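You operate a simulated robot arm through the tools that you are given. There is no shell and no other tool.

You run a simulated robot arm. Do the job below in one go: nothing can be reset, and whatever is moved stays where it is left.

## Task
Switch the tester off and wipe the oil mark off the blue table.
Fine: range dial to 200; use the folded wiper and lay it back. What is to be rubbed or washed off counts as gone when no trace of it is left.

Only the result counts: the job must be done as asked and must still hold three seconds after the hand-in. Knocking over, shifting, dropping, spilling or breaking anything else fails it.

## Robot
A 6-joint arm with a four-finger gripper on a trunk, on a base that moves. Base frame: it is fixed to the floor where the robot stands at the start and does not move with it; the origin is under the middle of the robot, x ahead of it, y to its left, z up; the surface under the hand at the start is at about z = 88. Readings come in cm, degrees, newtons and seconds.
It reaches about 101.2 cm from its shoulder. Its first joint turns from -166.0 to 166.0 degrees. Places, roughly: oil mark [80, -50, 90]; tester button [70, 10, 100]; tester rocker [70, 20, 100]. Payload 3.43 kg.
The tool frame sits at the grasp point between the pads (the TCP): z along the fingers, y along the line on which they close. The tips reach 3 cm beyond it. The gripper opens to 12 cm; its body begins 8.5 cm behind the TCP.
Orientation is told as [roll, pitch, yaw] about the base's x, y, z axes, in that order, counted from this pose: with the fingers straight down and closing along the base's y, the tool's x points along the base's -x, its y along +y and its z along -z.

## Interface
- The arm moves only by the tool jog_arm. Its argument "moves" is a list of rows, each a list of 7 numbers: the opening, from 0 (shut) to 1 (fully open), then the shift along the base's x, y, z in cm, then the turn, a rotation vector about the base's x, y, z in rad. In form: [[fingers, x, y, z, wx, wy, wz], ...]. A call has 1 to 20 rows; each row shifts and turns the commanded pose from where the row before left it. Each row takes 0.2 s and may step no farther than 5 cm and 8.6 degrees from the row before; otherwise, or with a gripper value out of range, the whole call is refused. A pose out of reach is approached as far as the arm can. The call stops where the force on the tool passes 60 N (or 10 N more than at its start, if that is more) or the arm is blocked; 0.2 s more then pass. The fingers move at their own pace (about 13.62 cm/s each) and stop on an object; they squeeze with about 26 N. The grip force told is the motor's: it shows also when the fingers shut on nothing. Time passes only in rows, and 0.2 s behind the last, so rows that do not move let the fingers close. The reply holds the time, the measured pose of the TCP, the force on the tool along the base axes, the opening and the grip force, in the units named above and with some noise, with the torque about the TCP (base axes, N m) and any sound that the robot's microphone picked up.
- Cameras (640 x 400 px; columns grow to the right, rows downward): "scene" is now at [-20.23, 17.31, 125.78]; the picture's right is [-0.18, -0.98, 0.00], its down [-0.10, 0.02, -0.99] and it looks along [0.98, -0.18, -0.10] (base axes); focal length 272 px, centre (320, 200). "wrist" rides on the gripper at [7.2, -1.7, -12] in the tool frame; the picture's right is [0.23, 0.97, 0.00], its down [-0.81, 0.19, -0.55] and it looks along [-0.54, 0.13, 0.83] (tool axes); focal length 275 px, centre (320, 200). There is no depth. A picture from a camera that has moved, and an enlarged one, comes with that camera's place and axes in the base frame and with its lens.
- capture(camera): a new picture of that camera. No time passes.
- steer(legs): drives the robot by 1 to 6 legs, each [ahead, turn to the left] in cm and degrees, along the robot's own axes; the way and the turn of a leg run together, so that a leg with both is an arc; at most 150 cm and 180 degrees a leg. The arm and the cameras ride along, it lands a little off, and it stops where it bumps. It gives what a move gives.
- pan_tilt(pan, tilt): turns the head with the scene camera to pan (to the left, within 143 degrees either way) and tilt (down, from -29 to 69), counted from straight ahead of the robot. It gives what a move gives.
- enlarge(camera, box): a new picture of the part [left, top, right, bottom] of that camera's present view, enlarged. No time passes.
- finish_job(): hands the job in; it is judged then, once.

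Nothing tells you exact positions but the pictures and the camera data. Unless the task says otherwise, let go and move clear before handing in.

The tools are called after "Request:" by a JSON object that holds its "method" and its "body". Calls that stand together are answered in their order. jog_arm: Moves the arm, as the interface text tells. Its arguments: {"type":"object","properties":{"moves":{"type":"array"}},"required":["moves"]} The other tools are called the same way: steer (legs) drives the base; pan_tilt (pan, tilt) turns the head that bears the scene camera; capture (camera) takes a picture; enlarge (camera, box) takes an enlarged picture of a part of a camera's view; finish_job () hands the job in.

At the start:

```text
time_s: 0.0
ee_pos: [73.07, -2.31, 126.84]
orientation: [0.0, 0.1, -0.1]
force: [0.8, -0.5, 1.2]
moment: [0.0, 0.01, -0.02]
width: 12.01
finger_force: 0.1
robot x, y, heading: [-0.22, 0.07, 0.2]
head pan, tilt (commanded): [-10.5, 5.0]
```

scene: 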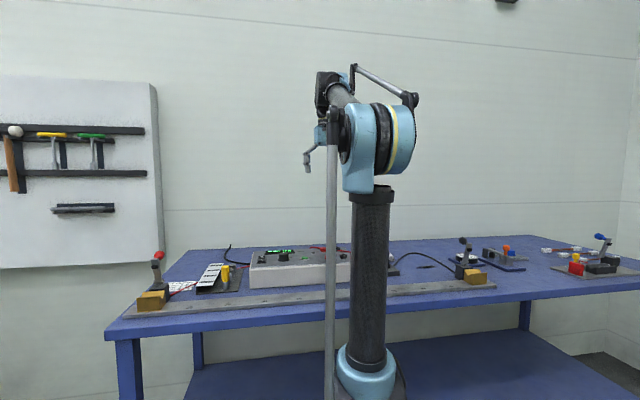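
wrist: 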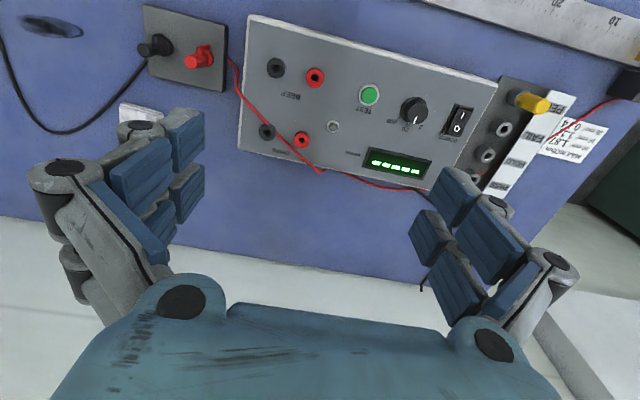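

I see the blue table with a grey tester (display lit, green button, dial, rocker) seen from the wrist camera; the oil mark and the wiper should be farther right. I'll look closer at the tester and turn the head to the right side.

Request:
{"method": "enlarge", "body": {"camera": "wrist", "box": [230, 10, 620, 250]}}

Request:
{"method": "enlarge", "body": {"camera": "wrist", "box": [330, 60, 500, 190]}}

Request:
{"method": "pan_tilt", "body": {"pan": -40, "tilt": 20}}

Request:
{"method": "capture", "body": {"camera": "scene"}}

```text
1.64 times, centred on (425, 130) of wrist
camera zoom: at [65.75, -3.89, 138.83], right [-0.23, 0.97, 0.0], down [0.81, 0.19, 0.55], along [0.54, 0.13, -0.83], focal length 452 px, centre (148, 315)
```

zoom: 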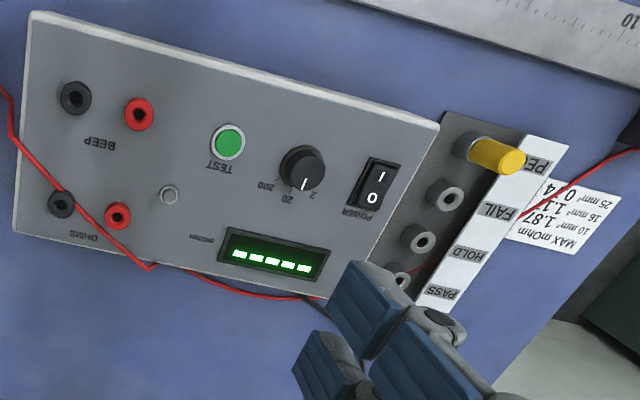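

```text
3.08 times, centred on (415, 125) of wrist
camera zoom: at [65.75, -3.89, 138.83], right [-0.23, 0.97, 0.0], down [0.81, 0.19, 0.55], along [0.54, 0.13, -0.83], focal length 847 px, centre (28, 431)
```

zoom: 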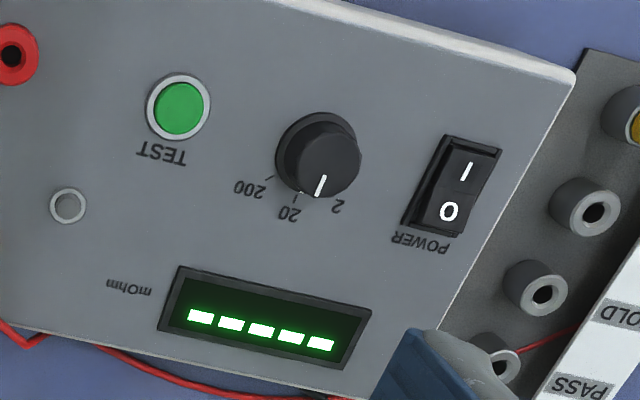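

```text
time_s: 0.9
ee_pos: [71.22, -2.32, 127.64]
orientation: [-0.1, -0.7, 0.0]
force: [-0.5, 0.0, -0.1]
moment: [0.0, 0.01, 0.0]
width: 12.0
finger_force: 0.2
robot x, y, heading: [0.12, -0.06, 0.1]
head pan, tilt (commanded): [-40.0, 20.0]
```

```text
taken
camera scene: at [-22.15, 13.01, 123.37], right [-0.64, -0.77, 0.01], down [-0.27, 0.22, -0.94], along [0.72, -0.6, -0.35], focal length 272 px, centre (320, 200)
```

scene: 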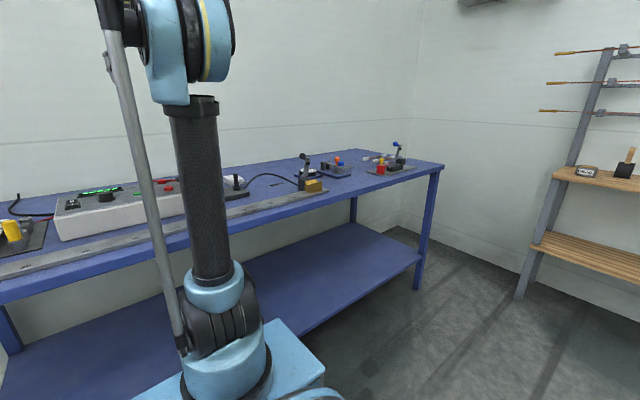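

The tester's dial stands at 2 and the rocker is near the panel's left end; the oil mark looks like a dark smear on the table around y = -45. I still need to find the folded wiper, so I look around further.

Request:
{"method": "enlarge", "body": {"camera": "scene", "box": [220, 130, 460, 280]}}

Request:
{"method": "enlarge", "body": {"camera": "scene", "box": [500, 20, 640, 300]}}

Request:
{"method": "pan_tilt", "body": {"pan": -90, "tilt": 20}}

Request:
{"method": "capture", "body": {"camera": "scene"}}

Request:
{"method": "pan_tilt", "body": {"pan": 50, "tilt": 15}}

Request:
{"method": "capture", "body": {"camera": "scene"}}

```text
2.67 times, centred on (340, 205) of scene
camera zoom: at [-22.15, 13.01, 123.37], right [-0.64, -0.77, 0.01], down [-0.27, 0.22, -0.94], along [0.72, -0.6, -0.35], focal length 724 px, centre (267, 187)
```

zoom: 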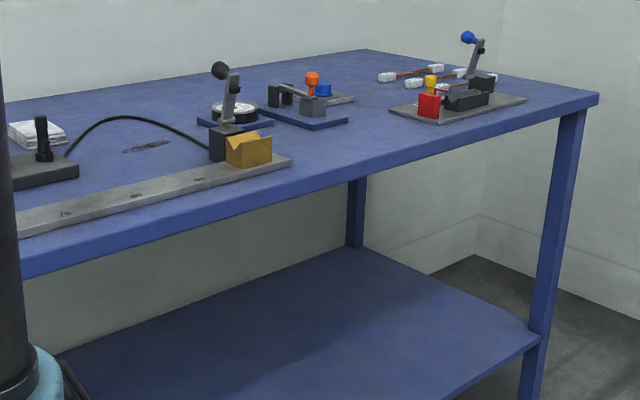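

```text
1.43 times, centred on (570, 160) of scene
camera zoom: at [-22.15, 13.01, 123.37], right [-0.64, -0.77, 0.01], down [-0.27, 0.22, -0.94], along [0.72, -0.6, -0.35], focal length 388 px, centre (-37, 257)
```

zoom: 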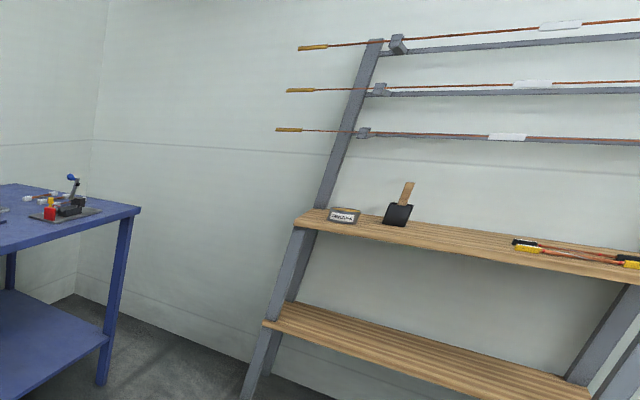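

```text
time_s: 2.1
ee_pos: [71.38, -2.31, 127.65]
orientation: [0.0, -0.6, 0.0]
force: [-0.4, 0.2, -0.6]
moment: [-0.01, 0.01, 0.01]
width: 12.03
finger_force: 0.2
robot x, y, heading: [-0.04, 0.26, -0.3]
head pan, tilt (commanded): [-90.0, 20.0]
```

```text
taken
camera scene: at [-29.29, 9.67, 123.46], right [-1.0, 0.0, 0.01], down [-0.01, 0.34, -0.94], along [0.0, -0.94, -0.34], focal length 272 px, centre (320, 200)
```

scene: 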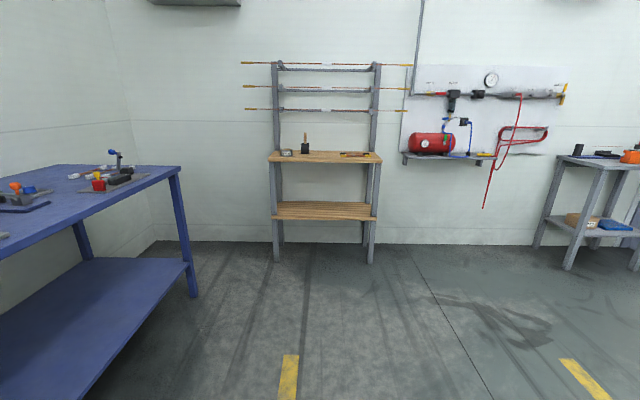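

```text
time_s: 4.3
ee_pos: [71.41, -2.38, 127.66]
orientation: [0.0, -0.5, 0.0]
force: [-1.6, 0.2, -0.1]
moment: [0.02, 0.02, 0.02]
width: 12.0
finger_force: 0.1
robot x, y, heading: [0.19, 0.03, -0.1]
head pan, tilt (commanded): [50.0, 15.0]
```

```text
taken
camera scene: at [-23.28, 26.14, 124.19], right [0.77, -0.64, -0.01], down [-0.18, -0.2, -0.96], along [0.62, 0.74, -0.27], focal length 272 px, centre (320, 200)
```

scene: 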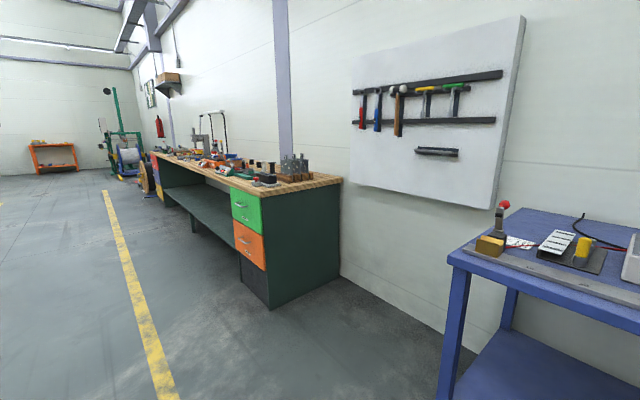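

A white folded pad lies near [88, -32, 89], behind the small terminal block, and the dark oil mark is near [76, -45, 88]. I'll move the hand to the right, high above the table, to see both with the wrist camera.

Request:
{"method": "jog_arm", "body": {"moves": [[1, 0, -5, 0, 0, 0, 0], [1, 0, -5, 0, 0, 0, 0], [1, 0, -5, 0, 0, 0, 0], [1, -2, -5, 0, 0, 0, 0], [1, -2, -5, 0, 0, 0, 0], [1, -2, -5, 0, 0, 0, 0], [1, -2, -5, 0, 0, 0, 0], [1, 0, 0, 0, 0, 0, 0]]}}

Request:
{"method": "capture", "body": {"camera": "wrist"}}

Request:
{"method": "pan_tilt", "body": {"pan": -10, "tilt": 20}}

Request:
{"method": "capture", "body": {"camera": "scene"}}

```text
refused: row 4 steps farther than a row can; nothing moved
```

```text
taken
camera wrist: at [64.04, -3.88, 139.61], right [-0.23, 0.97, 0.0], down [0.8, 0.19, 0.56], along [0.55, 0.13, -0.83], focal length 275 px, centre (320, 200)
```

wrist: 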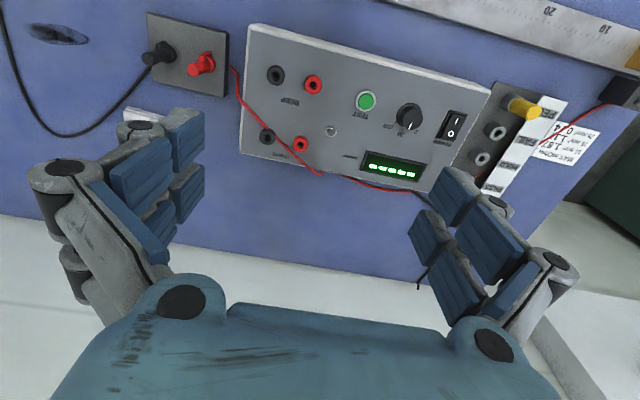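

```text
time_s: 5.7
ee_pos: [71.37, -2.29, 127.72]
orientation: [0.0, -0.6, 0.0]
force: [0.1, 0.2, 0.4]
moment: [0.03, -0.03, 0.01]
width: 11.99
finger_force: 0.0
robot x, y, heading: [-0.01, -0.19, 0.1]
head pan, tilt (commanded): [-10.0, 20.0]
```

```text
taken
camera scene: at [-20.12, 17.38, 123.34], right [-0.17, -0.98, 0.0], down [-0.35, 0.06, -0.94], along [0.92, -0.16, -0.35], focal length 272 px, centre (320, 200)
```

scene: 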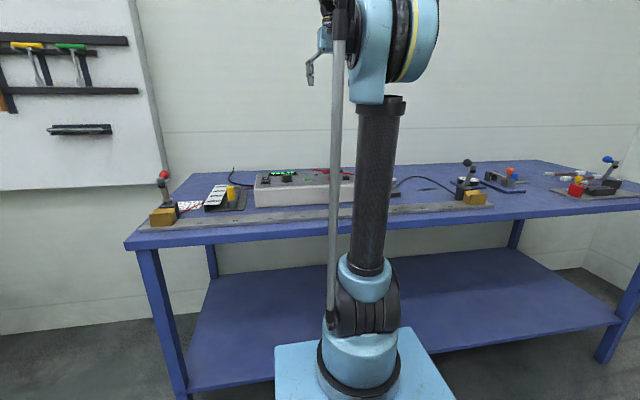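

The wiper is confirmed as a white pad behind the black/red terminal block. I repeat the sideways move with shorter steps.

Request:
{"method": "jog_arm", "body": {"moves": [[1, 0, -4.9, 0, 0, 0, 0], [1, 0, -4.9, 0, 0, 0, 0], [1, 0, -4.9, 0, 0, 0, 0], [1, 0, -4.9, 0, 0, 0, 0], [1, 0, -4.9, 0, 0, 0, 0], [1, 0, -4.9, 0, 0, 0, 0], [1, 0, -4.9, 0, 0, 0, 0], [1, 0, 0, 0, 0, 0, 0]]}}

Request:
{"method": "capture", "body": {"camera": "wrist"}}

Request:
{"method": "capture", "body": {"camera": "scene"}}

```text
time_s: 7.5
ee_pos: [71.54, -36.57, 127.28]
orientation: [0.0, -0.6, 0.0]
force: [0.8, -0.3, -0.3]
moment: [0.02, -0.01, -0.02]
width: 12.03
finger_force: 0.0
robot x, y, heading: [0.34, 0.32, -0.2]
head pan, tilt (commanded): [-10.0, 20.0]
```

```text
taken
camera wrist: at [64.14, -38.09, 139.29], right [-0.23, 0.97, 0.0], down [0.8, 0.19, 0.56], along [0.55, 0.13, -0.83], focal length 275 px, centre (320, 200)
```

wrist: 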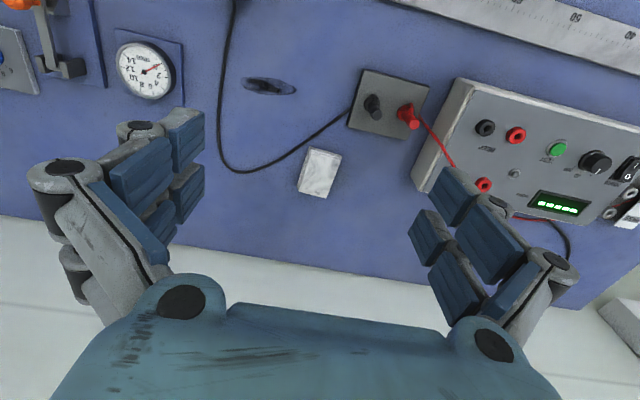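

```text
taken
camera scene: at [-20.13, 17.37, 123.34], right [-0.17, -0.98, 0.0], down [-0.35, 0.06, -0.94], along [0.92, -0.16, -0.35], focal length 272 px, centre (320, 200)
```

scene: 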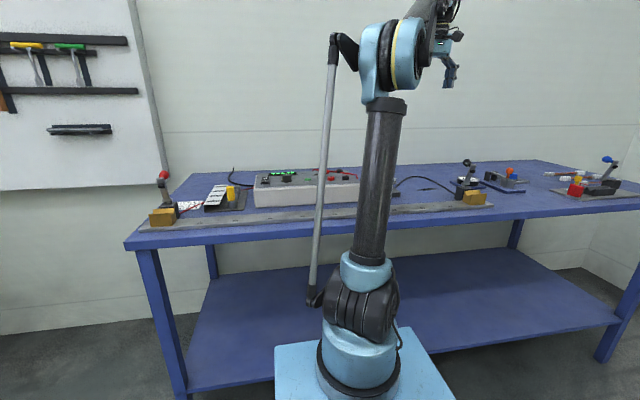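

The white folded wiper is at about [90, -32] and the oil mark at about [76, -44], with a black cable running past it. I take closer views to get exact outlines.

Request:
{"method": "enlarge", "body": {"camera": "wrist", "box": [210, 50, 430, 220]}}

Request:
{"method": "enlarge", "body": {"camera": "wrist", "box": [220, 60, 320, 110]}}

Request:
{"method": "enlarge", "body": {"camera": "wrist", "box": [280, 130, 360, 210]}}

Request:
{"method": "enlarge", "body": {"camera": "scene", "box": [380, 150, 500, 220]}}

Request:
{"method": "enlarge", "body": {"camera": "scene", "box": [220, 150, 400, 230]}}

```text
2.35 times, centred on (320, 135) of wrist
camera zoom: at [64.14, -38.09, 139.29], right [-0.23, 0.97, 0.0], down [0.8, 0.19, 0.56], along [0.55, 0.13, -0.83], focal length 648 px, centre (320, 353)
```

zoom: 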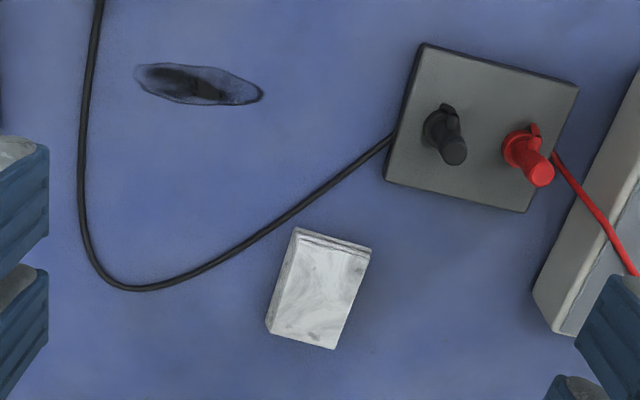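

```text
6.40 times, centred on (270, 85) of wrist
camera zoom: at [64.14, -38.09, 139.29], right [-0.23, 0.97, 0.0], down [0.8, 0.19, 0.56], along [0.55, 0.13, -0.83], focal length 1762 px, centre (640, 936)
```

zoom: 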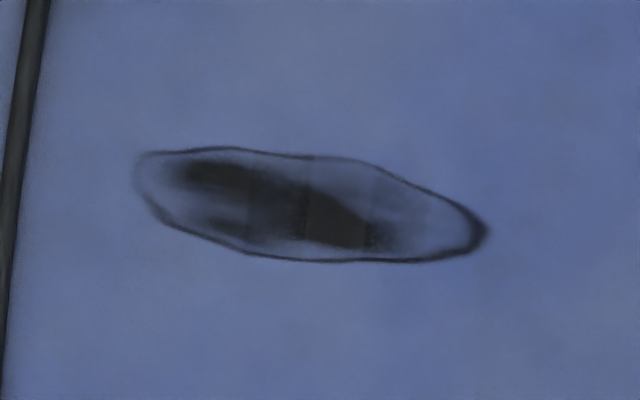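

```text
5.00 times, centred on (320, 170) of wrist
camera zoom: at [64.14, -38.09, 139.29], right [-0.23, 0.97, 0.0], down [0.8, 0.19, 0.56], along [0.55, 0.13, -0.83], focal length 1376 px, centre (320, 350)
```

zoom: 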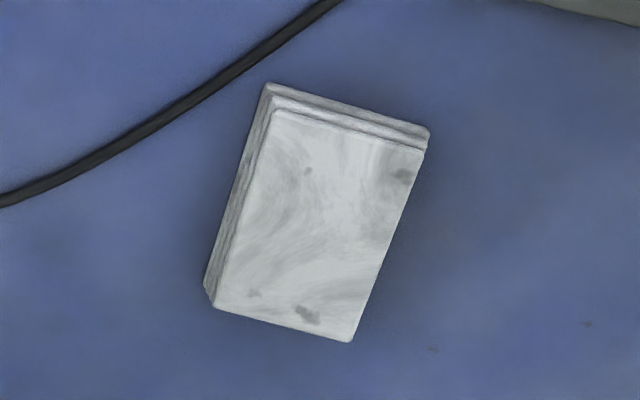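

```text
5.33 times, centred on (440, 185) of scene
camera zoom: at [-20.13, 17.37, 123.34], right [-0.17, -0.98, 0.0], down [-0.35, 0.06, -0.94], along [0.92, -0.16, -0.35], focal length 1448 px, centre (-320, 280)
```

zoom: 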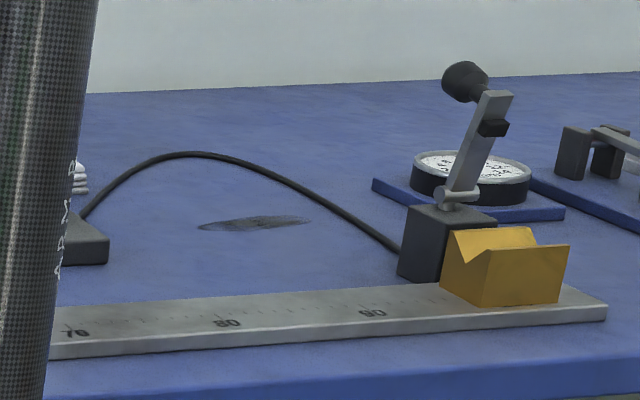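

```text
3.56 times, centred on (310, 190) of scene
camera zoom: at [-20.13, 17.37, 123.34], right [-0.17, -0.98, 0.0], down [-0.35, 0.06, -0.94], along [0.92, -0.16, -0.35], focal length 966 px, centre (356, 236)
```

zoom: 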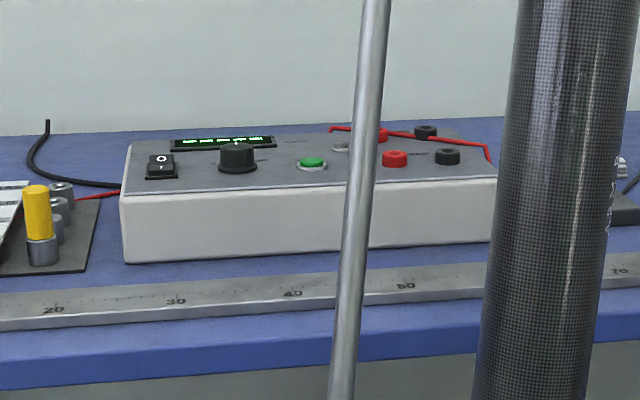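

The oil mark spans roughly x 75.5–78.2, y -49 to -39.6, and the wiper is about 6 × 9.5 × 2 cm centred near [91, -32]. Triangulated from two views, the dial is near [74, 12.8, 96.5] and the rocker near [74.1, 20.8, 95.3]. I'll do the tester first and move above it for a close look.

Request:
{"method": "jog_arm", "body": {"moves": [[1, -0.9, 4.65, 0, 0, 0, 0], [1, -0.9, 4.65, 0, 0, 0, 0], [1, -0.9, 4.65, 0, 0, 0, 0], [1, -0.9, 4.65, 0, 0, 0, 0], [1, -0.9, 4.65, 0, 0, 0, 0], [1, -0.9, 4.65, 0, 0, 0, 0], [1, -0.9, 4.65, 0, 0, 0, 0], [1, -0.9, 4.65, 0, 0, 0, 0], [1, -0.9, 4.65, 0, 0, 0, 0], [1, -0.9, 4.65, 0, 0, 0, 0], [0.3, 0, 2, -4, 0, 0, 0], [0.3, 0, 0, -4, 0, 0, 0], [0.3, 0, 0, 0, 0, 0, 0]]}}

Request:
{"method": "capture", "body": {"camera": "wrist"}}

Request:
{"method": "enlarge", "body": {"camera": "wrist", "box": [220, 100, 480, 260]}}

```text
time_s: 10.2
ee_pos: [62.06, 11.9, 119.63]
orientation: [0.0, -0.6, 0.0]
force: [0.7, -0.5, -0.1]
moment: [-0.03, 0.03, -0.01]
width: 3.61
finger_force: 0.0
robot x, y, heading: [0.12, -0.16, 0.0]
head pan, tilt (commanded): [-10.0, 20.0]
```

```text
taken
camera wrist: at [54.75, 10.31, 131.6], right [-0.23, 0.97, 0.0], down [0.8, 0.19, 0.56], along [0.55, 0.13, -0.83], focal length 275 px, centre (320, 200)
```

wrist: 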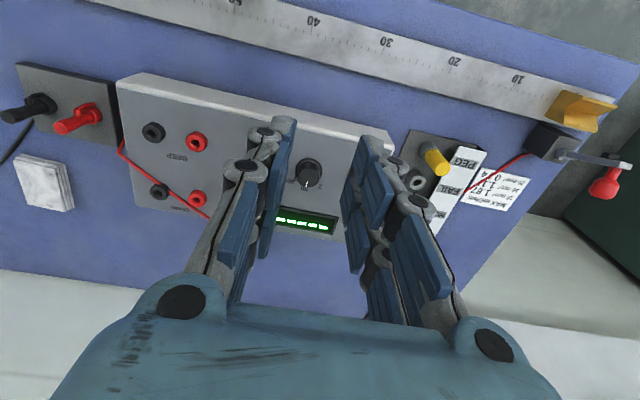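

```text
2.46 times, centred on (350, 180) of wrist
camera zoom: at [54.75, 10.31, 131.6], right [-0.23, 0.97, 0.0], down [0.8, 0.19, 0.56], along [0.55, 0.13, -0.83], focal length 678 px, centre (246, 249)
```

zoom: 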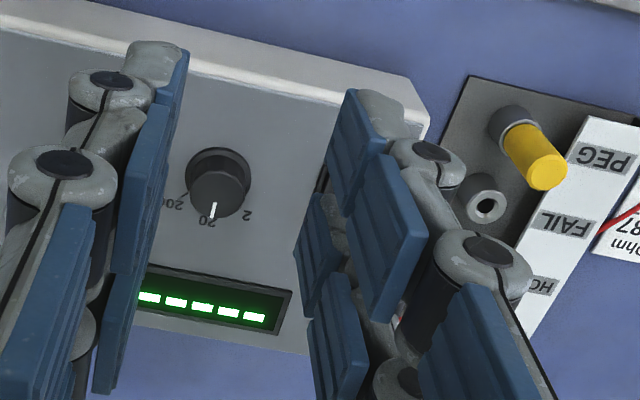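

The dial and the rocker lie right below; I take tight enlargements to read the pointer's direction and the rocker's state.

Request:
{"method": "enlarge", "body": {"camera": "wrist", "box": [276, 145, 340, 200]}}

Request:
{"method": "jog_arm", "body": {"moves": [[1, 0, 3, 0, 0, 0, 0], [1, 0, 3, 0, 0, 0, 0], [1, 0, 0, 0, 0, 0, 0], [1, 0, 0, 0, 0, 0, 0]]}}

Request:
{"method": "capture", "body": {"camera": "wrist"}}

Request:
{"method": "enlarge", "body": {"camera": "wrist", "box": [240, 120, 400, 220]}}

```text
7.27 times, centred on (308, 172) of wrist
camera zoom: at [54.75, 10.31, 131.6], right [-0.23, 0.97, 0.0], down [0.8, 0.19, 0.56], along [0.55, 0.13, -0.83], focal length 2002 px, centre (407, 400)
```

zoom: 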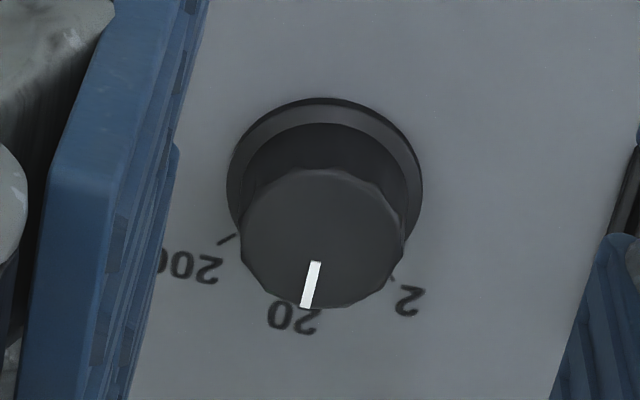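

```text
time_s: 11.2
ee_pos: [62.35, 17.83, 119.83]
orientation: [0.0, -0.6, 0.0]
force: [-0.2, 0.0, 0.1]
moment: [-0.04, 0.01, -0.02]
width: 11.99
finger_force: 0.1
robot x, y, heading: [-0.07, -0.13, 0.3]
head pan, tilt (commanded): [-10.0, 20.0]
```

```text
taken
camera wrist: at [54.96, 16.3, 131.69], right [-0.23, 0.97, 0.0], down [0.8, 0.19, 0.56], along [0.55, 0.13, -0.83], focal length 275 px, centre (320, 200)
```

wrist: 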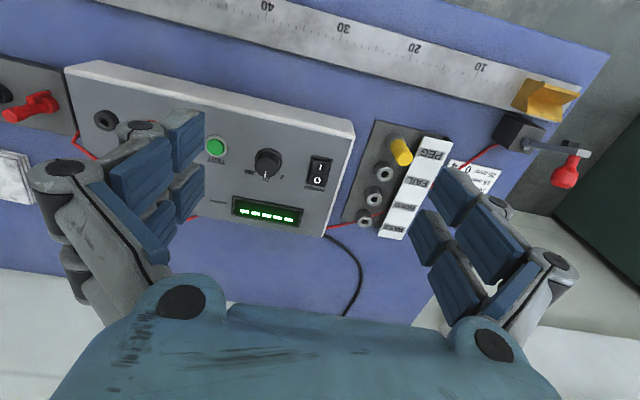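

```text
4.00 times, centred on (320, 170) of wrist
camera zoom: at [54.96, 16.3, 131.69], right [-0.23, 0.97, 0.0], down [0.8, 0.19, 0.56], along [0.55, 0.13, -0.83], focal length 1101 px, centre (320, 320)
```

zoom: 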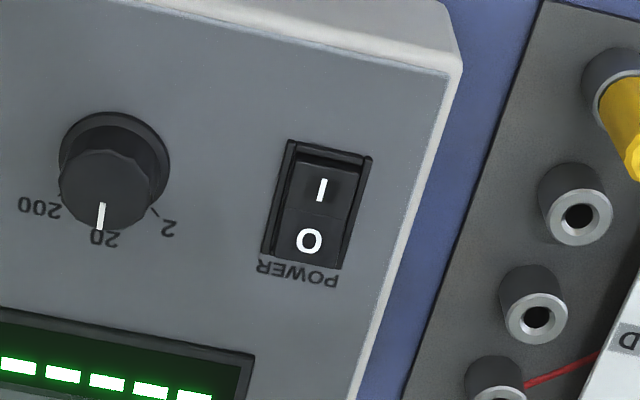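

The dial's pointer actually stands at 20 (pointing along +x) and 200 lies 45° clockwise from it; the knob centre is at about [74.2, 13.15] with its top near z = 97. The rocker's I side is pressed, O (far side) is up. I'll go above the knob with the fingers part-open and check alignment.

Request:
{"method": "jog_arm", "body": {"moves": [[0.45, 4, -1.57, 0, 0, 0, 0], [0.45, 4, -1.57, 0, 0, 0, 0], [0.45, 3.9, -1.55, 0, 0, 0, 0], [0.45, 0, 0, -4, 0, 0, 0], [0.45, 0, 0, -4, 0, 0, 0], [0.45, 0, 0, -3.5, 0, 0, 0], [0.45, 0, 0, 0, 0, 0, 0], [0.45, 0, 0, 0, 0, 0, 0]]}}

Request:
{"method": "capture", "body": {"camera": "wrist"}}

Request:
{"method": "capture", "body": {"camera": "scene"}}

```text
time_s: 13.1
ee_pos: [74.03, 13.14, 108.03]
orientation: [0.0, -0.6, 0.0]
force: [0.2, 0.2, -1.0]
moment: [0.01, -0.03, -0.01]
width: 5.37
finger_force: 0.1
robot x, y, heading: [0.49, 0.0, -0.1]
head pan, tilt (commanded): [-10.0, 20.0]
```

```text
taken
camera wrist: at [66.71, 11.55, 119.95], right [-0.23, 0.97, 0.0], down [0.8, 0.19, 0.56], along [0.55, 0.13, -0.83], focal length 275 px, centre (320, 200)
```

wrist: 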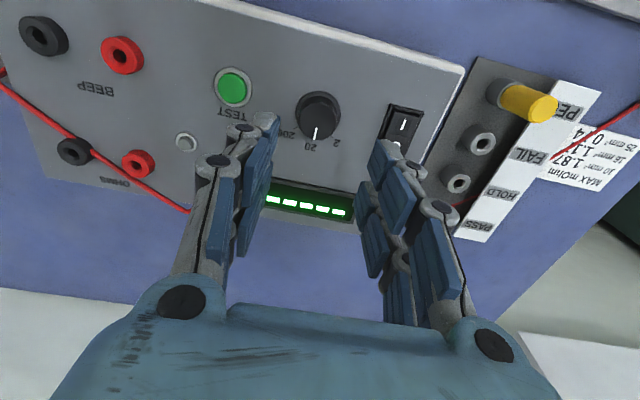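

```text
taken
camera scene: at [-20.12, 17.37, 123.34], right [-0.17, -0.98, 0.0], down [-0.35, 0.06, -0.94], along [0.92, -0.16, -0.35], focal length 272 px, centre (320, 200)
```

scene: 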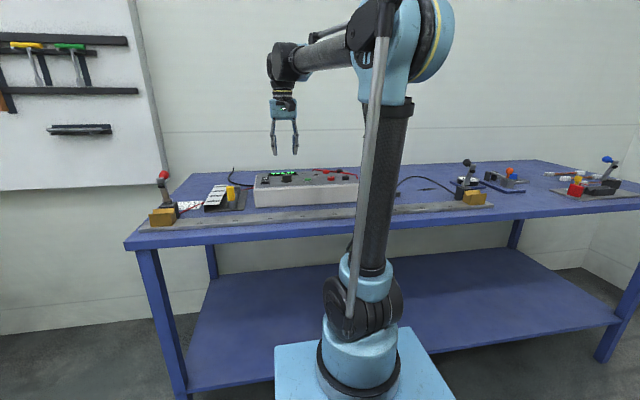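

The hand is over the dial. I zoom in on both views to judge finger thickness and alignment before descending.

Request:
{"method": "enlarge", "body": {"camera": "scene", "box": [240, 80, 340, 200]}}

Request:
{"method": "enlarge", "body": {"camera": "wrist", "box": [200, 60, 440, 240]}}

```text
3.33 times, centred on (290, 140) of scene
camera zoom: at [-20.12, 17.37, 123.34], right [-0.17, -0.98, 0.0], down [-0.35, 0.06, -0.94], along [0.92, -0.16, -0.35], focal length 905 px, centre (420, 400)
```

zoom: 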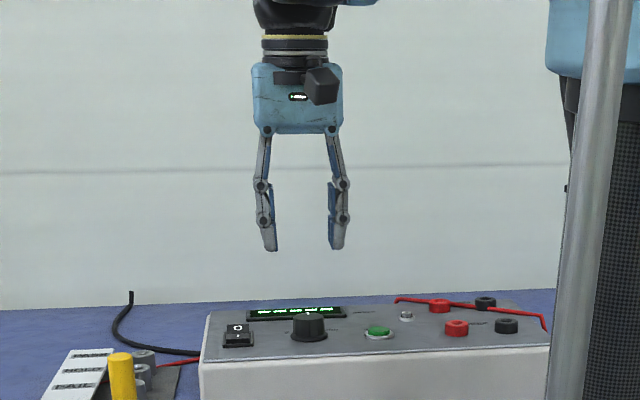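

```text
2.22 times, centred on (320, 150) of wrist
camera zoom: at [66.71, 11.55, 119.95], right [-0.23, 0.97, 0.0], down [0.8, 0.19, 0.56], along [0.55, 0.13, -0.83], focal length 612 px, centre (320, 311)
```

zoom: 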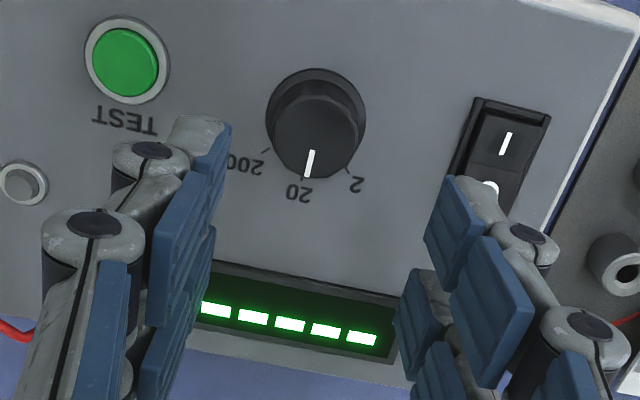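

The knob centre checks out at about [74.1, 13.1], right under the TCP. I'll descend around the knob.

Request:
{"method": "jog_arm", "body": {"moves": [[0.45, 0.05, 0, -3, 0, 0, 0], [0.45, 0, 0, -3, 0, 0, 0], [0.45, 0, 0, -2, 0, 0, 0], [0.45, 0, 0, -1, 0, 0, 0], [0.45, 0, 0, 0, 0, 0, 0]]}}

Request:
{"method": "enlarge", "body": {"camera": "wrist", "box": [160, 60, 480, 260]}}

Request:
{"method": "enlarge", "body": {"camera": "scene", "box": [240, 110, 340, 220]}}

```text
time_s: 14.2
ee_pos: [74.23, 13.15, 99.19]
orientation: [0.0, -0.5, 0.0]
force: [0.2, 0.7, -0.3]
moment: [0.03, 0.0, -0.02]
width: 5.38
finger_force: 0.0
robot x, y, heading: [-0.44, -0.1, -0.1]
head pan, tilt (commanded): [-10.0, 20.0]
```

```text
2.00 times, centred on (320, 160) of wrist
camera zoom: at [66.88, 11.6, 111.11], right [-0.23, 0.97, 0.0], down [0.8, 0.19, 0.56], along [0.55, 0.13, -0.83], focal length 551 px, centre (320, 280)
```

zoom: 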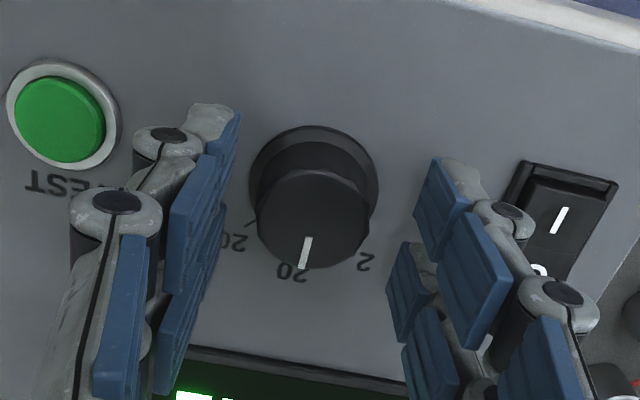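

```text
3.64 times, centred on (290, 165) of scene
camera zoom: at [-20.13, 17.37, 123.34], right [-0.17, -0.98, 0.0], down [-0.35, 0.06, -0.94], along [0.92, -0.16, -0.35], focal length 988 px, centre (429, 327)
```

zoom: 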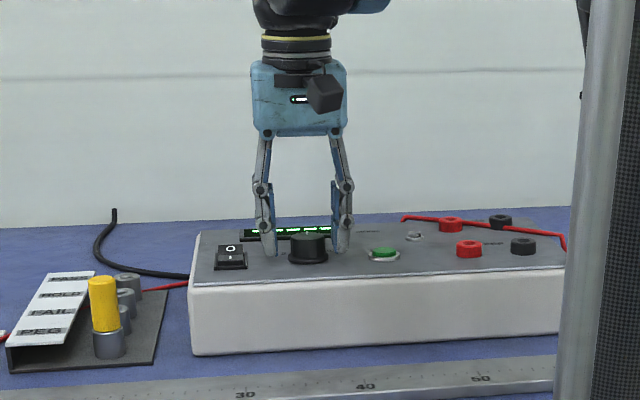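

The fingertips straddle the knob correctly. I'll lower slightly more and close on the knob.

Request:
{"method": "jog_arm", "body": {"moves": [[0.45, -0.15, -0.05, -0.4, 0, 0, 0], [0.2, 0, 0, 0, 0, 0, 0], [0.2, 0, 0, 0, 0, 0, 0], [0.1, 0, 0, 0, 0, 0, 0], [0.1, 0, 0, 0, 0, 0, 0]]}}

Request:
{"method": "enlarge", "body": {"camera": "wrist", "box": [160, 60, 480, 260]}}

```text
time_s: 15.4
ee_pos: [74.16, 13.0, 98.75]
orientation: [-0.1, -0.6, 0.0]
force: [-0.8, -38.2, -3.6]
moment: [-1.34, -0.08, -0.04]
width: 3.15
finger_force: 45.3
robot x, y, heading: [-0.08, 0.49, 0.1]
head pan, tilt (commanded): [-10.0, 20.0]
```

```text
2.00 times, centred on (320, 160) of wrist
camera zoom: at [66.73, 11.39, 110.73], right [-0.23, 0.97, 0.0], down [0.8, 0.19, 0.56], along [0.55, 0.13, -0.83], focal length 551 px, centre (320, 280)
```

zoom: 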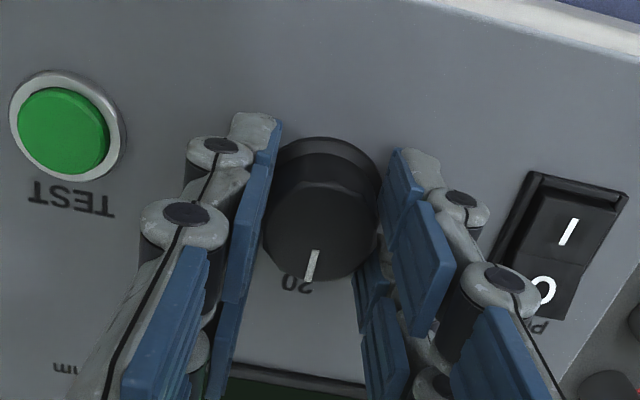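

The grip closed, but the side load of -38 N says the TCP is slightly too far to +y. I'll ease it toward -y to centre on the knob.

Request:
{"method": "jog_arm", "body": {"moves": [[0.2, 0, -0.1, 0, 0, 0, 0], [0.2, 0, 0, 0, 0, 0, 0]]}}

Request:
{"method": "enlarge", "body": {"camera": "wrist", "box": [160, 60, 480, 260]}}

```text
time_s: 16.1
ee_pos: [74.05, 13.04, 98.83]
orientation: [0.0, -0.7, 0.0]
force: [-4.5, -33.4, 4.5]
moment: [-1.12, 0.34, -0.01]
width: 3.13
finger_force: 45.3
robot x, y, heading: [-0.05, -0.0, 0.1]
head pan, tilt (commanded): [-10.0, 20.0]
```

```text
2.00 times, centred on (320, 160) of wrist
camera zoom: at [66.73, 11.36, 110.73], right [-0.23, 0.97, 0.0], down [0.8, 0.19, 0.56], along [0.55, 0.13, -0.83], focal length 551 px, centre (320, 280)
```

zoom: 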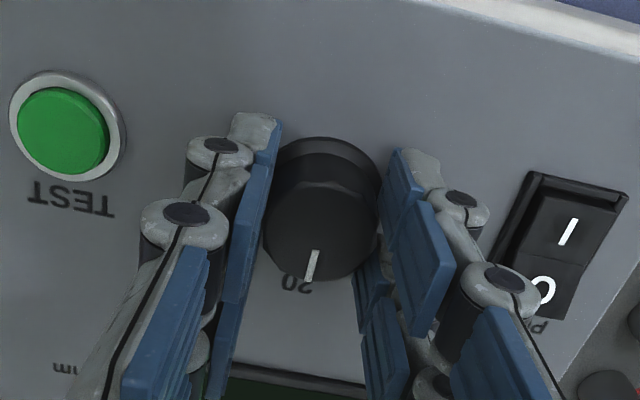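

The load is falling slowly; I wait a moment and shift a little more.

Request:
{"method": "jog_arm", "body": {"moves": [[0.2, 0, -0.15, 0, 0, 0, 0], [0.2, 0, 0, 0, 0, 0, 0], [0.2, 0, 0, 0, 0, 0, 0], [0.2, 0, 0, 0, 0, 0, 0]]}}

```text
time_s: 17.1
ee_pos: [74.06, 12.95, 98.69]
orientation: [0.1, -0.7, 0.0]
force: [-3.6, -7.7, 8.6]
moment: [0.24, 0.43, 0.04]
width: 3.13
finger_force: 44.8
robot x, y, heading: [0.08, 0.27, 0.2]
head pan, tilt (commanded): [-10.0, 20.0]
```

The side load is nearly gone and the knob is held. Now I turn it clockwise, first 22.5°, and check.

Request:
{"method": "jog_arm", "body": {"moves": [[0.2, 0, -0.03, 0, 0, 0, -0.1309], [0.2, 0, 0, 0, 0, 0, -0.1309], [0.2, 0, 0, 0, 0, 0, -0.1309], [0.2, 0, 0, 0, 0, 0, 0]]}}

Request:
{"method": "capture", "body": {"camera": "wrist"}}

```text
time_s: 18.1
ee_pos: [74.1, 12.95, 98.8]
orientation: [0.0, -0.6, -22.5]
force: [-4.5, 10.4, 10.5]
moment: [0.52, -0.14, -0.03]
width: 3.13
finger_force: 45.1
robot x, y, heading: [0.12, -0.12, 0.1]
head pan, tilt (commanded): [-10.0, 20.0]
```

```text
taken
camera wrist: at [66.64, 14.28, 110.73], right [0.16, 0.99, 0.0], down [0.82, -0.13, 0.56], along [0.55, -0.09, -0.83], focal length 275 px, centre (320, 200)
```

wrist: 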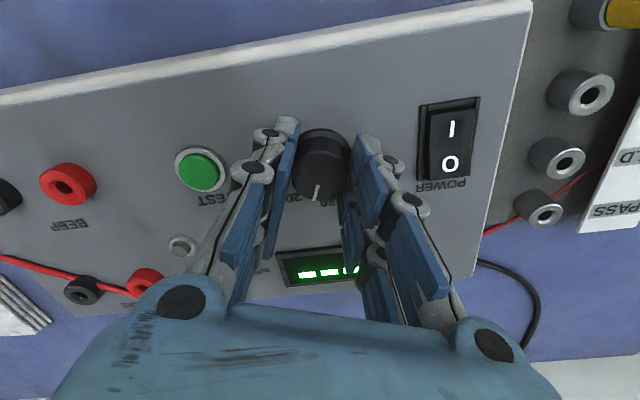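

The knob turns with the hand (the pointer has moved off 20 toward 200). I complete the other 22.5°.

Request:
{"method": "jog_arm", "body": {"moves": [[0.2, 0, 0, 0, 0, 0, -0.1309], [0.2, 0, 0, 0, 0, 0, -0.1309], [0.2, 0, 0, 0, 0, 0, -0.1309], [0.2, 0, 0, 0, 0, 0, 0]]}}

Request:
{"method": "capture", "body": {"camera": "wrist"}}

Request:
{"method": "enlarge", "body": {"camera": "wrist", "box": [240, 100, 400, 220]}}

```text
time_s: 19.1
ee_pos: [74.04, 13.07, 98.74]
orientation: [0.0, -0.7, -45.1]
force: [-3.1, 20.1, 13.7]
moment: [1.13, 0.49, -0.01]
width: 3.14
finger_force: 45.2
robot x, y, heading: [0.23, -0.16, 0.4]
head pan, tilt (commanded): [-10.0, 20.0]
```

```text
taken
camera wrist: at [67.68, 17.02, 110.73], right [0.53, 0.85, 0.0], down [0.7, -0.43, 0.56], along [0.48, -0.3, -0.83], focal length 275 px, centre (320, 200)
```

wrist: 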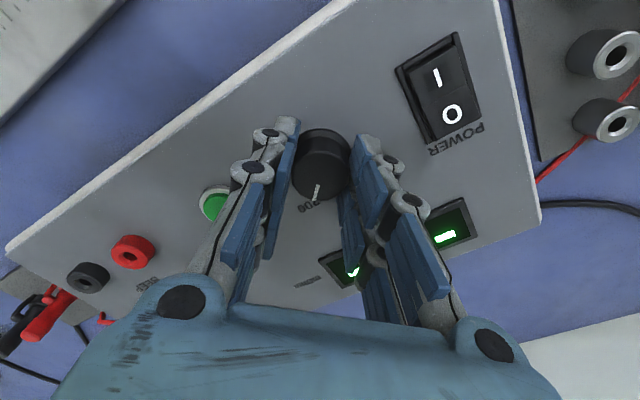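

```text
3.33 times, centred on (320, 160) of wrist
camera zoom: at [67.68, 17.02, 110.73], right [0.53, 0.85, 0.0], down [0.7, -0.43, 0.56], along [0.48, -0.3, -0.83], focal length 918 px, centre (320, 333)
```

zoom: 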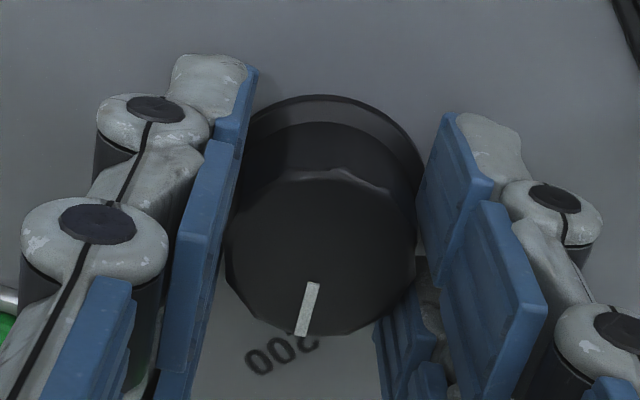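

The pointer now faces the 200 mark. I release the knob, rise straight up and check.

Request:
{"method": "jog_arm", "body": {"moves": [[0.45, 0, 0, 0, 0, 0, 0], [0.45, 0, 0, 0, 0, 0, 0], [0.45, 0, 0, 3, 0, 0, 0], [0.45, 0, 0, 4, 0, 0, 0], [0.45, 0, 0, 4, 0, 0, 0], [0.45, 0, 0, 0, 0, 0, 0]]}}

Request:
{"method": "capture", "body": {"camera": "wrist"}}

Request:
{"method": "enlarge", "body": {"camera": "wrist", "box": [260, 70, 380, 160]}}

```text
time_s: 20.4
ee_pos: [74.12, 12.79, 109.86]
orientation: [-0.1, -0.7, -44.9]
force: [-0.2, 0.5, -0.2]
moment: [-0.01, 0.0, 0.0]
width: 5.4
finger_force: 0.0
robot x, y, heading: [-0.08, 0.1, 0.1]
head pan, tilt (commanded): [-10.0, 20.0]
```

```text
taken
camera wrist: at [67.65, 16.81, 121.74], right [0.53, 0.85, 0.0], down [0.7, -0.43, 0.56], along [0.48, -0.3, -0.83], focal length 275 px, centre (320, 200)
```

wrist: 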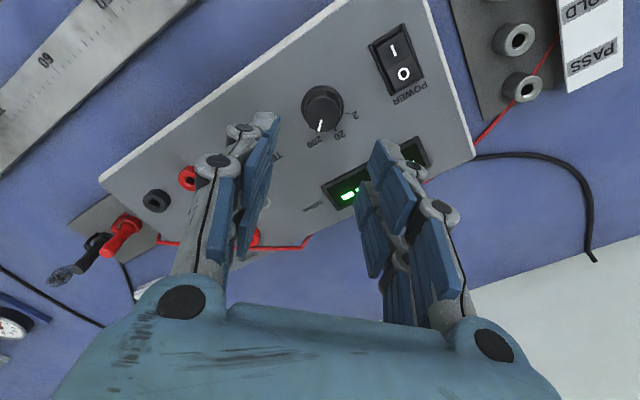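

```text
4.44 times, centred on (320, 115) of wrist
camera zoom: at [67.65, 16.81, 121.74], right [0.53, 0.85, 0.0], down [0.7, -0.43, 0.56], along [0.48, -0.3, -0.83], focal length 1224 px, centre (320, 578)
```

zoom: 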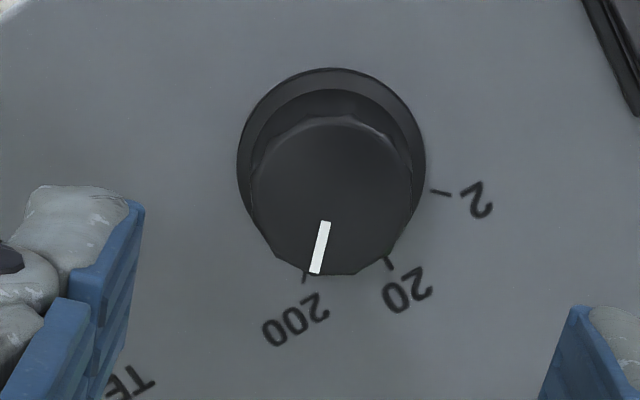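

The pointer is on the 200 tick. Next is the rocker; I look closely at its shape before pressing the O half.

Request:
{"method": "enlarge", "body": {"camera": "wrist", "box": [360, 15, 440, 110]}}

Request:
{"method": "enlarge", "body": {"camera": "scene", "box": [255, 165, 295, 195]}}

Request:
{"method": "jog_arm", "body": {"moves": [[0, 0, 1, 1, 0, 0, 0.1309], [0, 0, 1, 0, 0, 0, 0.1309], [0, 0, 1, 0, 0, 0, 0.1309], [0, 0, 1, 0, 0, 0, 0.1309], [0, 0, 1, 0, 0, 0, 0.1309], [0, 0, 1, 0, 0, 0, 0.1309], [0, 0, 1.8, 0, 0, 0, 0], [0, 0, 0, 0, 0, 0, 0]]}}

Request:
{"method": "capture", "body": {"camera": "wrist"}}

Request:
{"method": "enlarge", "body": {"camera": "wrist", "box": [220, 60, 420, 200]}}

Request:
{"method": "enlarge", "body": {"camera": "scene", "box": [230, 80, 330, 200]}}

```text
4.21 times, centred on (400, 62) of wrist
camera zoom: at [67.65, 16.81, 121.74], right [0.53, 0.85, 0.0], down [0.7, -0.43, 0.56], along [0.48, -0.3, -0.83], focal length 1159 px, centre (-17, 779)
```

zoom: 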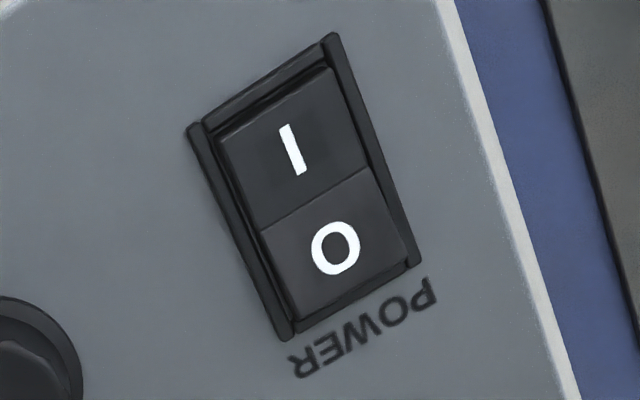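

```text
13.33 times, centred on (275, 180) of scene
camera zoom: at [-20.13, 17.37, 123.34], right [-0.17, -0.98, 0.0], down [-0.35, 0.06, -0.94], along [0.92, -0.16, -0.35], focal length 3621 px, centre (920, 467)
```

zoom: 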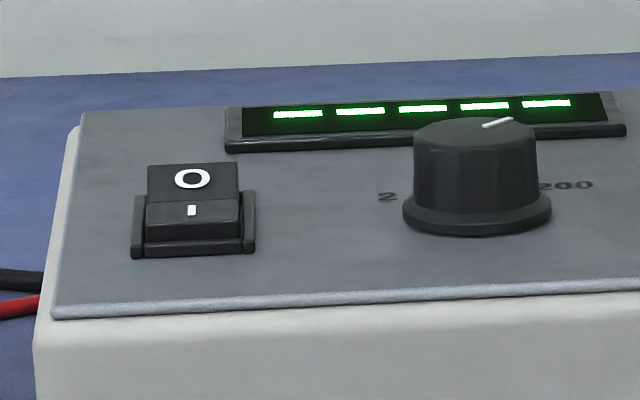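

```text
time_s: 22.2
ee_pos: [74.13, 20.51, 110.73]
orientation: [0.1, -0.6, -0.1]
force: [0.6, 0.1, -0.1]
moment: [-0.01, 0.0, -0.01]
width: 0.0
finger_force: 25.7
robot x, y, heading: [0.23, -0.08, -0.0]
head pan, tilt (commanded): [-10.0, 20.0]
```

```text
taken
camera wrist: at [66.92, 19.06, 122.67], right [-0.23, 0.97, 0.0], down [0.8, 0.19, 0.56], along [0.55, 0.13, -0.83], focal length 275 px, centre (320, 200)
```

wrist: 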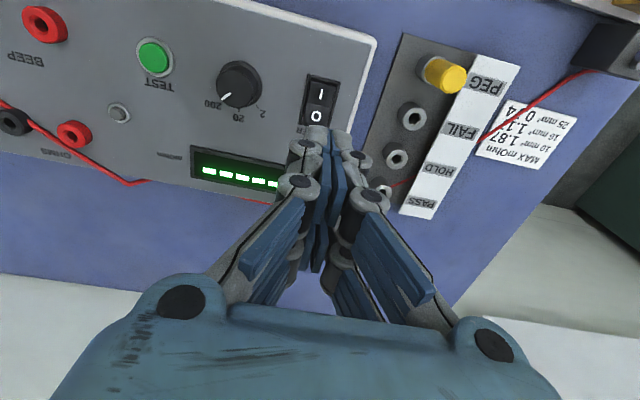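

```text
2.86 times, centred on (320, 130) of wrist
camera zoom: at [66.92, 19.06, 122.67], right [-0.23, 0.97, 0.0], down [0.8, 0.19, 0.56], along [0.55, 0.13, -0.83], focal length 786 px, centre (320, 400)
```

zoom: 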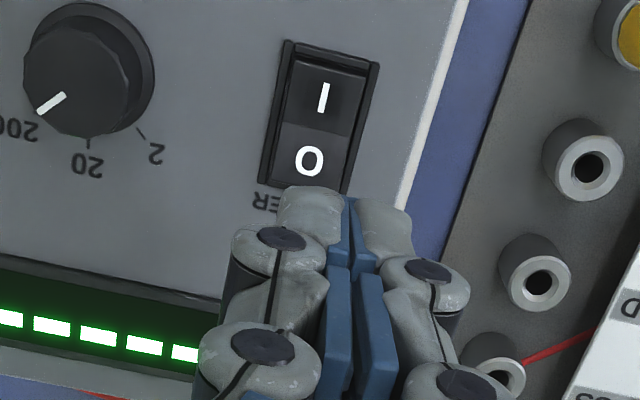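

```text
3.33 times, centred on (280, 140) of scene
camera zoom: at [-20.12, 17.38, 123.34], right [-0.17, -0.98, 0.0], down [-0.35, 0.06, -0.94], along [0.92, -0.16, -0.35], focal length 905 px, centre (453, 400)
```

zoom: 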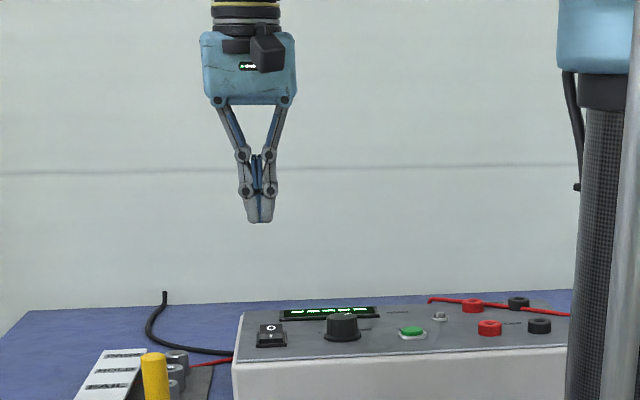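

The O half stands up at its far end (z ≈ 96.7) between two side rails, so I'll press with one fingertip corner: tilt the closed hand 20° toward the robot and 15° sideways, then hover above the O half.

Request:
{"method": "jog_arm", "body": {"moves": [[0, 0.8, 0.1, -1, 0, -0.1164, 0], [0, 0.8, 0.1, -1, 0, -0.1164, 0], [0, 0.8, 0.2, -1, 0, -0.1164, 0], [0, 0, 0, -1, 0.131, 0, 0], [0, 0, 0, -1, 0.131, 0, 0], [0, 0, 0, 0, 0, 0, 0]]}}

Request:
{"method": "capture", "body": {"camera": "wrist"}}

Request:
{"method": "enlarge", "body": {"camera": "wrist", "box": [220, 60, 420, 200]}}

Request:
{"method": "enlarge", "body": {"camera": "scene", "box": [230, 80, 330, 200]}}

```text
time_s: 23.6
ee_pos: [76.53, 20.93, 105.59]
orientation: [16.2, -19.9, -5.7]
force: [-0.4, 0.2, -0.5]
moment: [-0.03, -0.02, 0.03]
width: 0.0
finger_force: 26.5
robot x, y, heading: [-0.12, -0.05, -0.1]
head pan, tilt (commanded): [-10.0, 20.0]
```

```text
taken
camera wrist: at [65.54, 17.25, 113.65], right [-0.22, 0.96, 0.17], down [0.56, -0.02, 0.83], along [0.8, 0.28, -0.54], focal length 275 px, centre (320, 200)
```

wrist: 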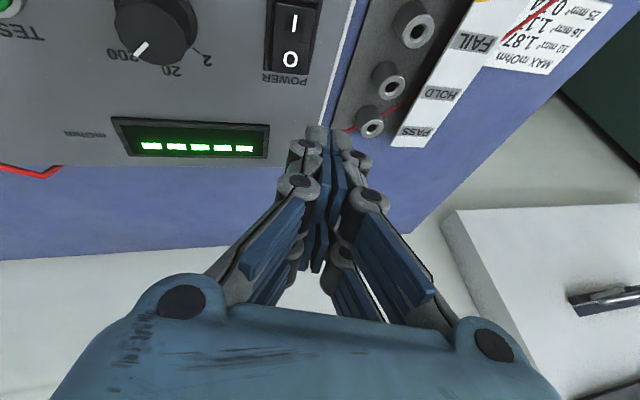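

```text
2.86 times, centred on (320, 130) of wrist
camera zoom: at [65.54, 17.25, 113.65], right [-0.22, 0.96, 0.17], down [0.56, -0.02, 0.83], along [0.8, 0.28, -0.54], focal length 786 px, centre (320, 400)
```

zoom: 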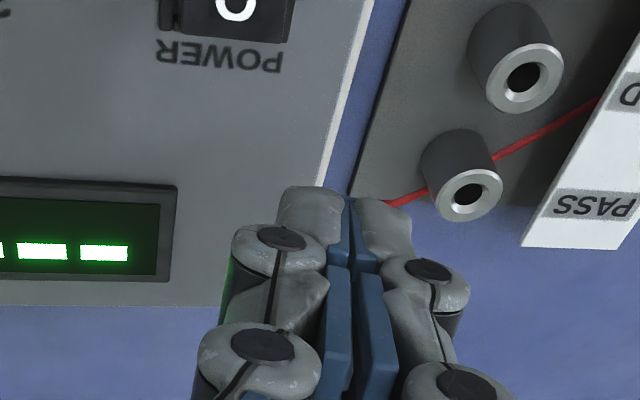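

```text
3.33 times, centred on (280, 140) of scene
camera zoom: at [-20.12, 17.38, 123.34], right [-0.17, -0.98, 0.0], down [-0.35, 0.06, -0.94], along [0.92, -0.16, -0.35], focal length 905 px, centre (453, 400)
```

zoom: 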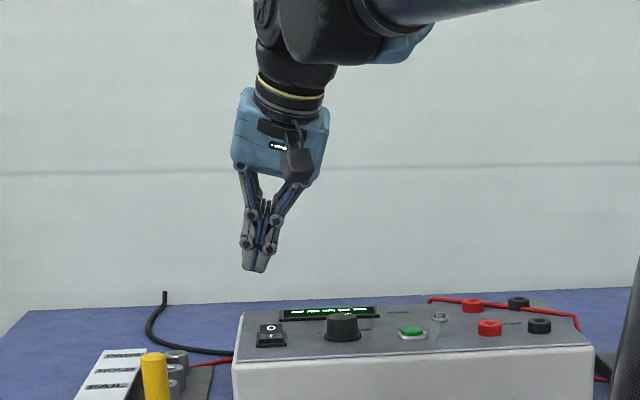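

The fingertip corner is aligned over the far part of the O half. I'll descend to it and press gently in small steps.

Request:
{"method": "jog_arm", "body": {"moves": [[0, 0, 0, -2.5, 0, 0, 0], [0, 0, 0, -2.0, 0, 0, 0], [0, 0, 0, -0.5, 0, 0, 0], [0, 0, 0, -0.3, 0, 0, 0], [0, 0, 0, 0, 0, 0, 0]]}}

Request:
{"method": "enlarge", "body": {"camera": "scene", "box": [240, 140, 310, 200]}}

Request:
{"method": "capture", "body": {"camera": "wrist"}}

```text
time_s: 24.9
ee_pos: [76.58, 21.05, 100.31]
orientation: [16.0, -19.8, -5.6]
force: [-0.4, -0.2, 0.0]
moment: [-0.01, 0.0, 0.01]
width: 0.01
finger_force: 26.2
robot x, y, heading: [0.24, 0.36, -0.0]
head pan, tilt (commanded): [-10.0, 20.0]
```

```text
6.67 times, centred on (275, 170) of scene
camera zoom: at [-20.13, 17.37, 123.34], right [-0.17, -0.98, 0.0], down [-0.35, 0.06, -0.94], along [0.92, -0.16, -0.35], focal length 1811 px, centre (620, 400)
```

zoom: 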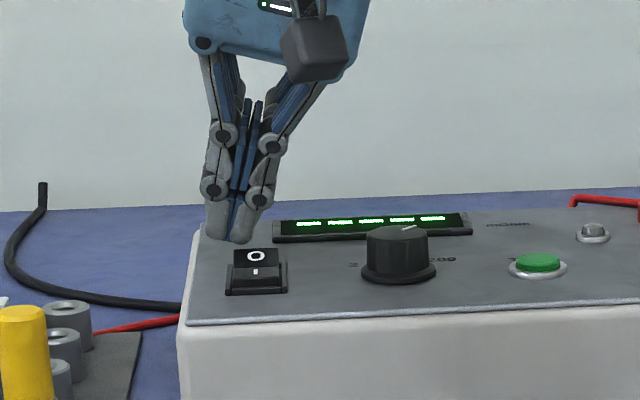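

```text
taken
camera wrist: at [65.58, 17.28, 108.34], right [-0.22, 0.96, 0.17], down [0.56, -0.02, 0.83], along [0.8, 0.28, -0.54], focal length 275 px, centre (320, 200)
```

wrist: 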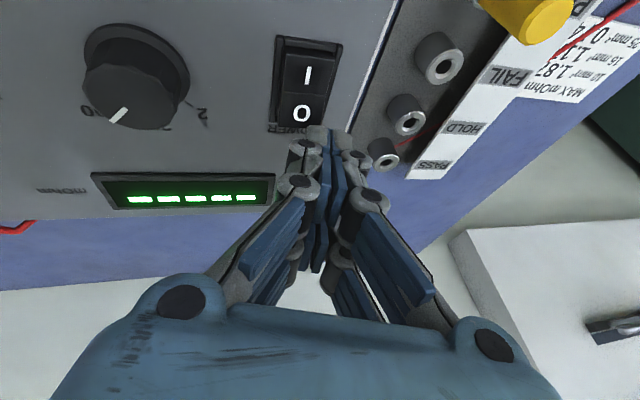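

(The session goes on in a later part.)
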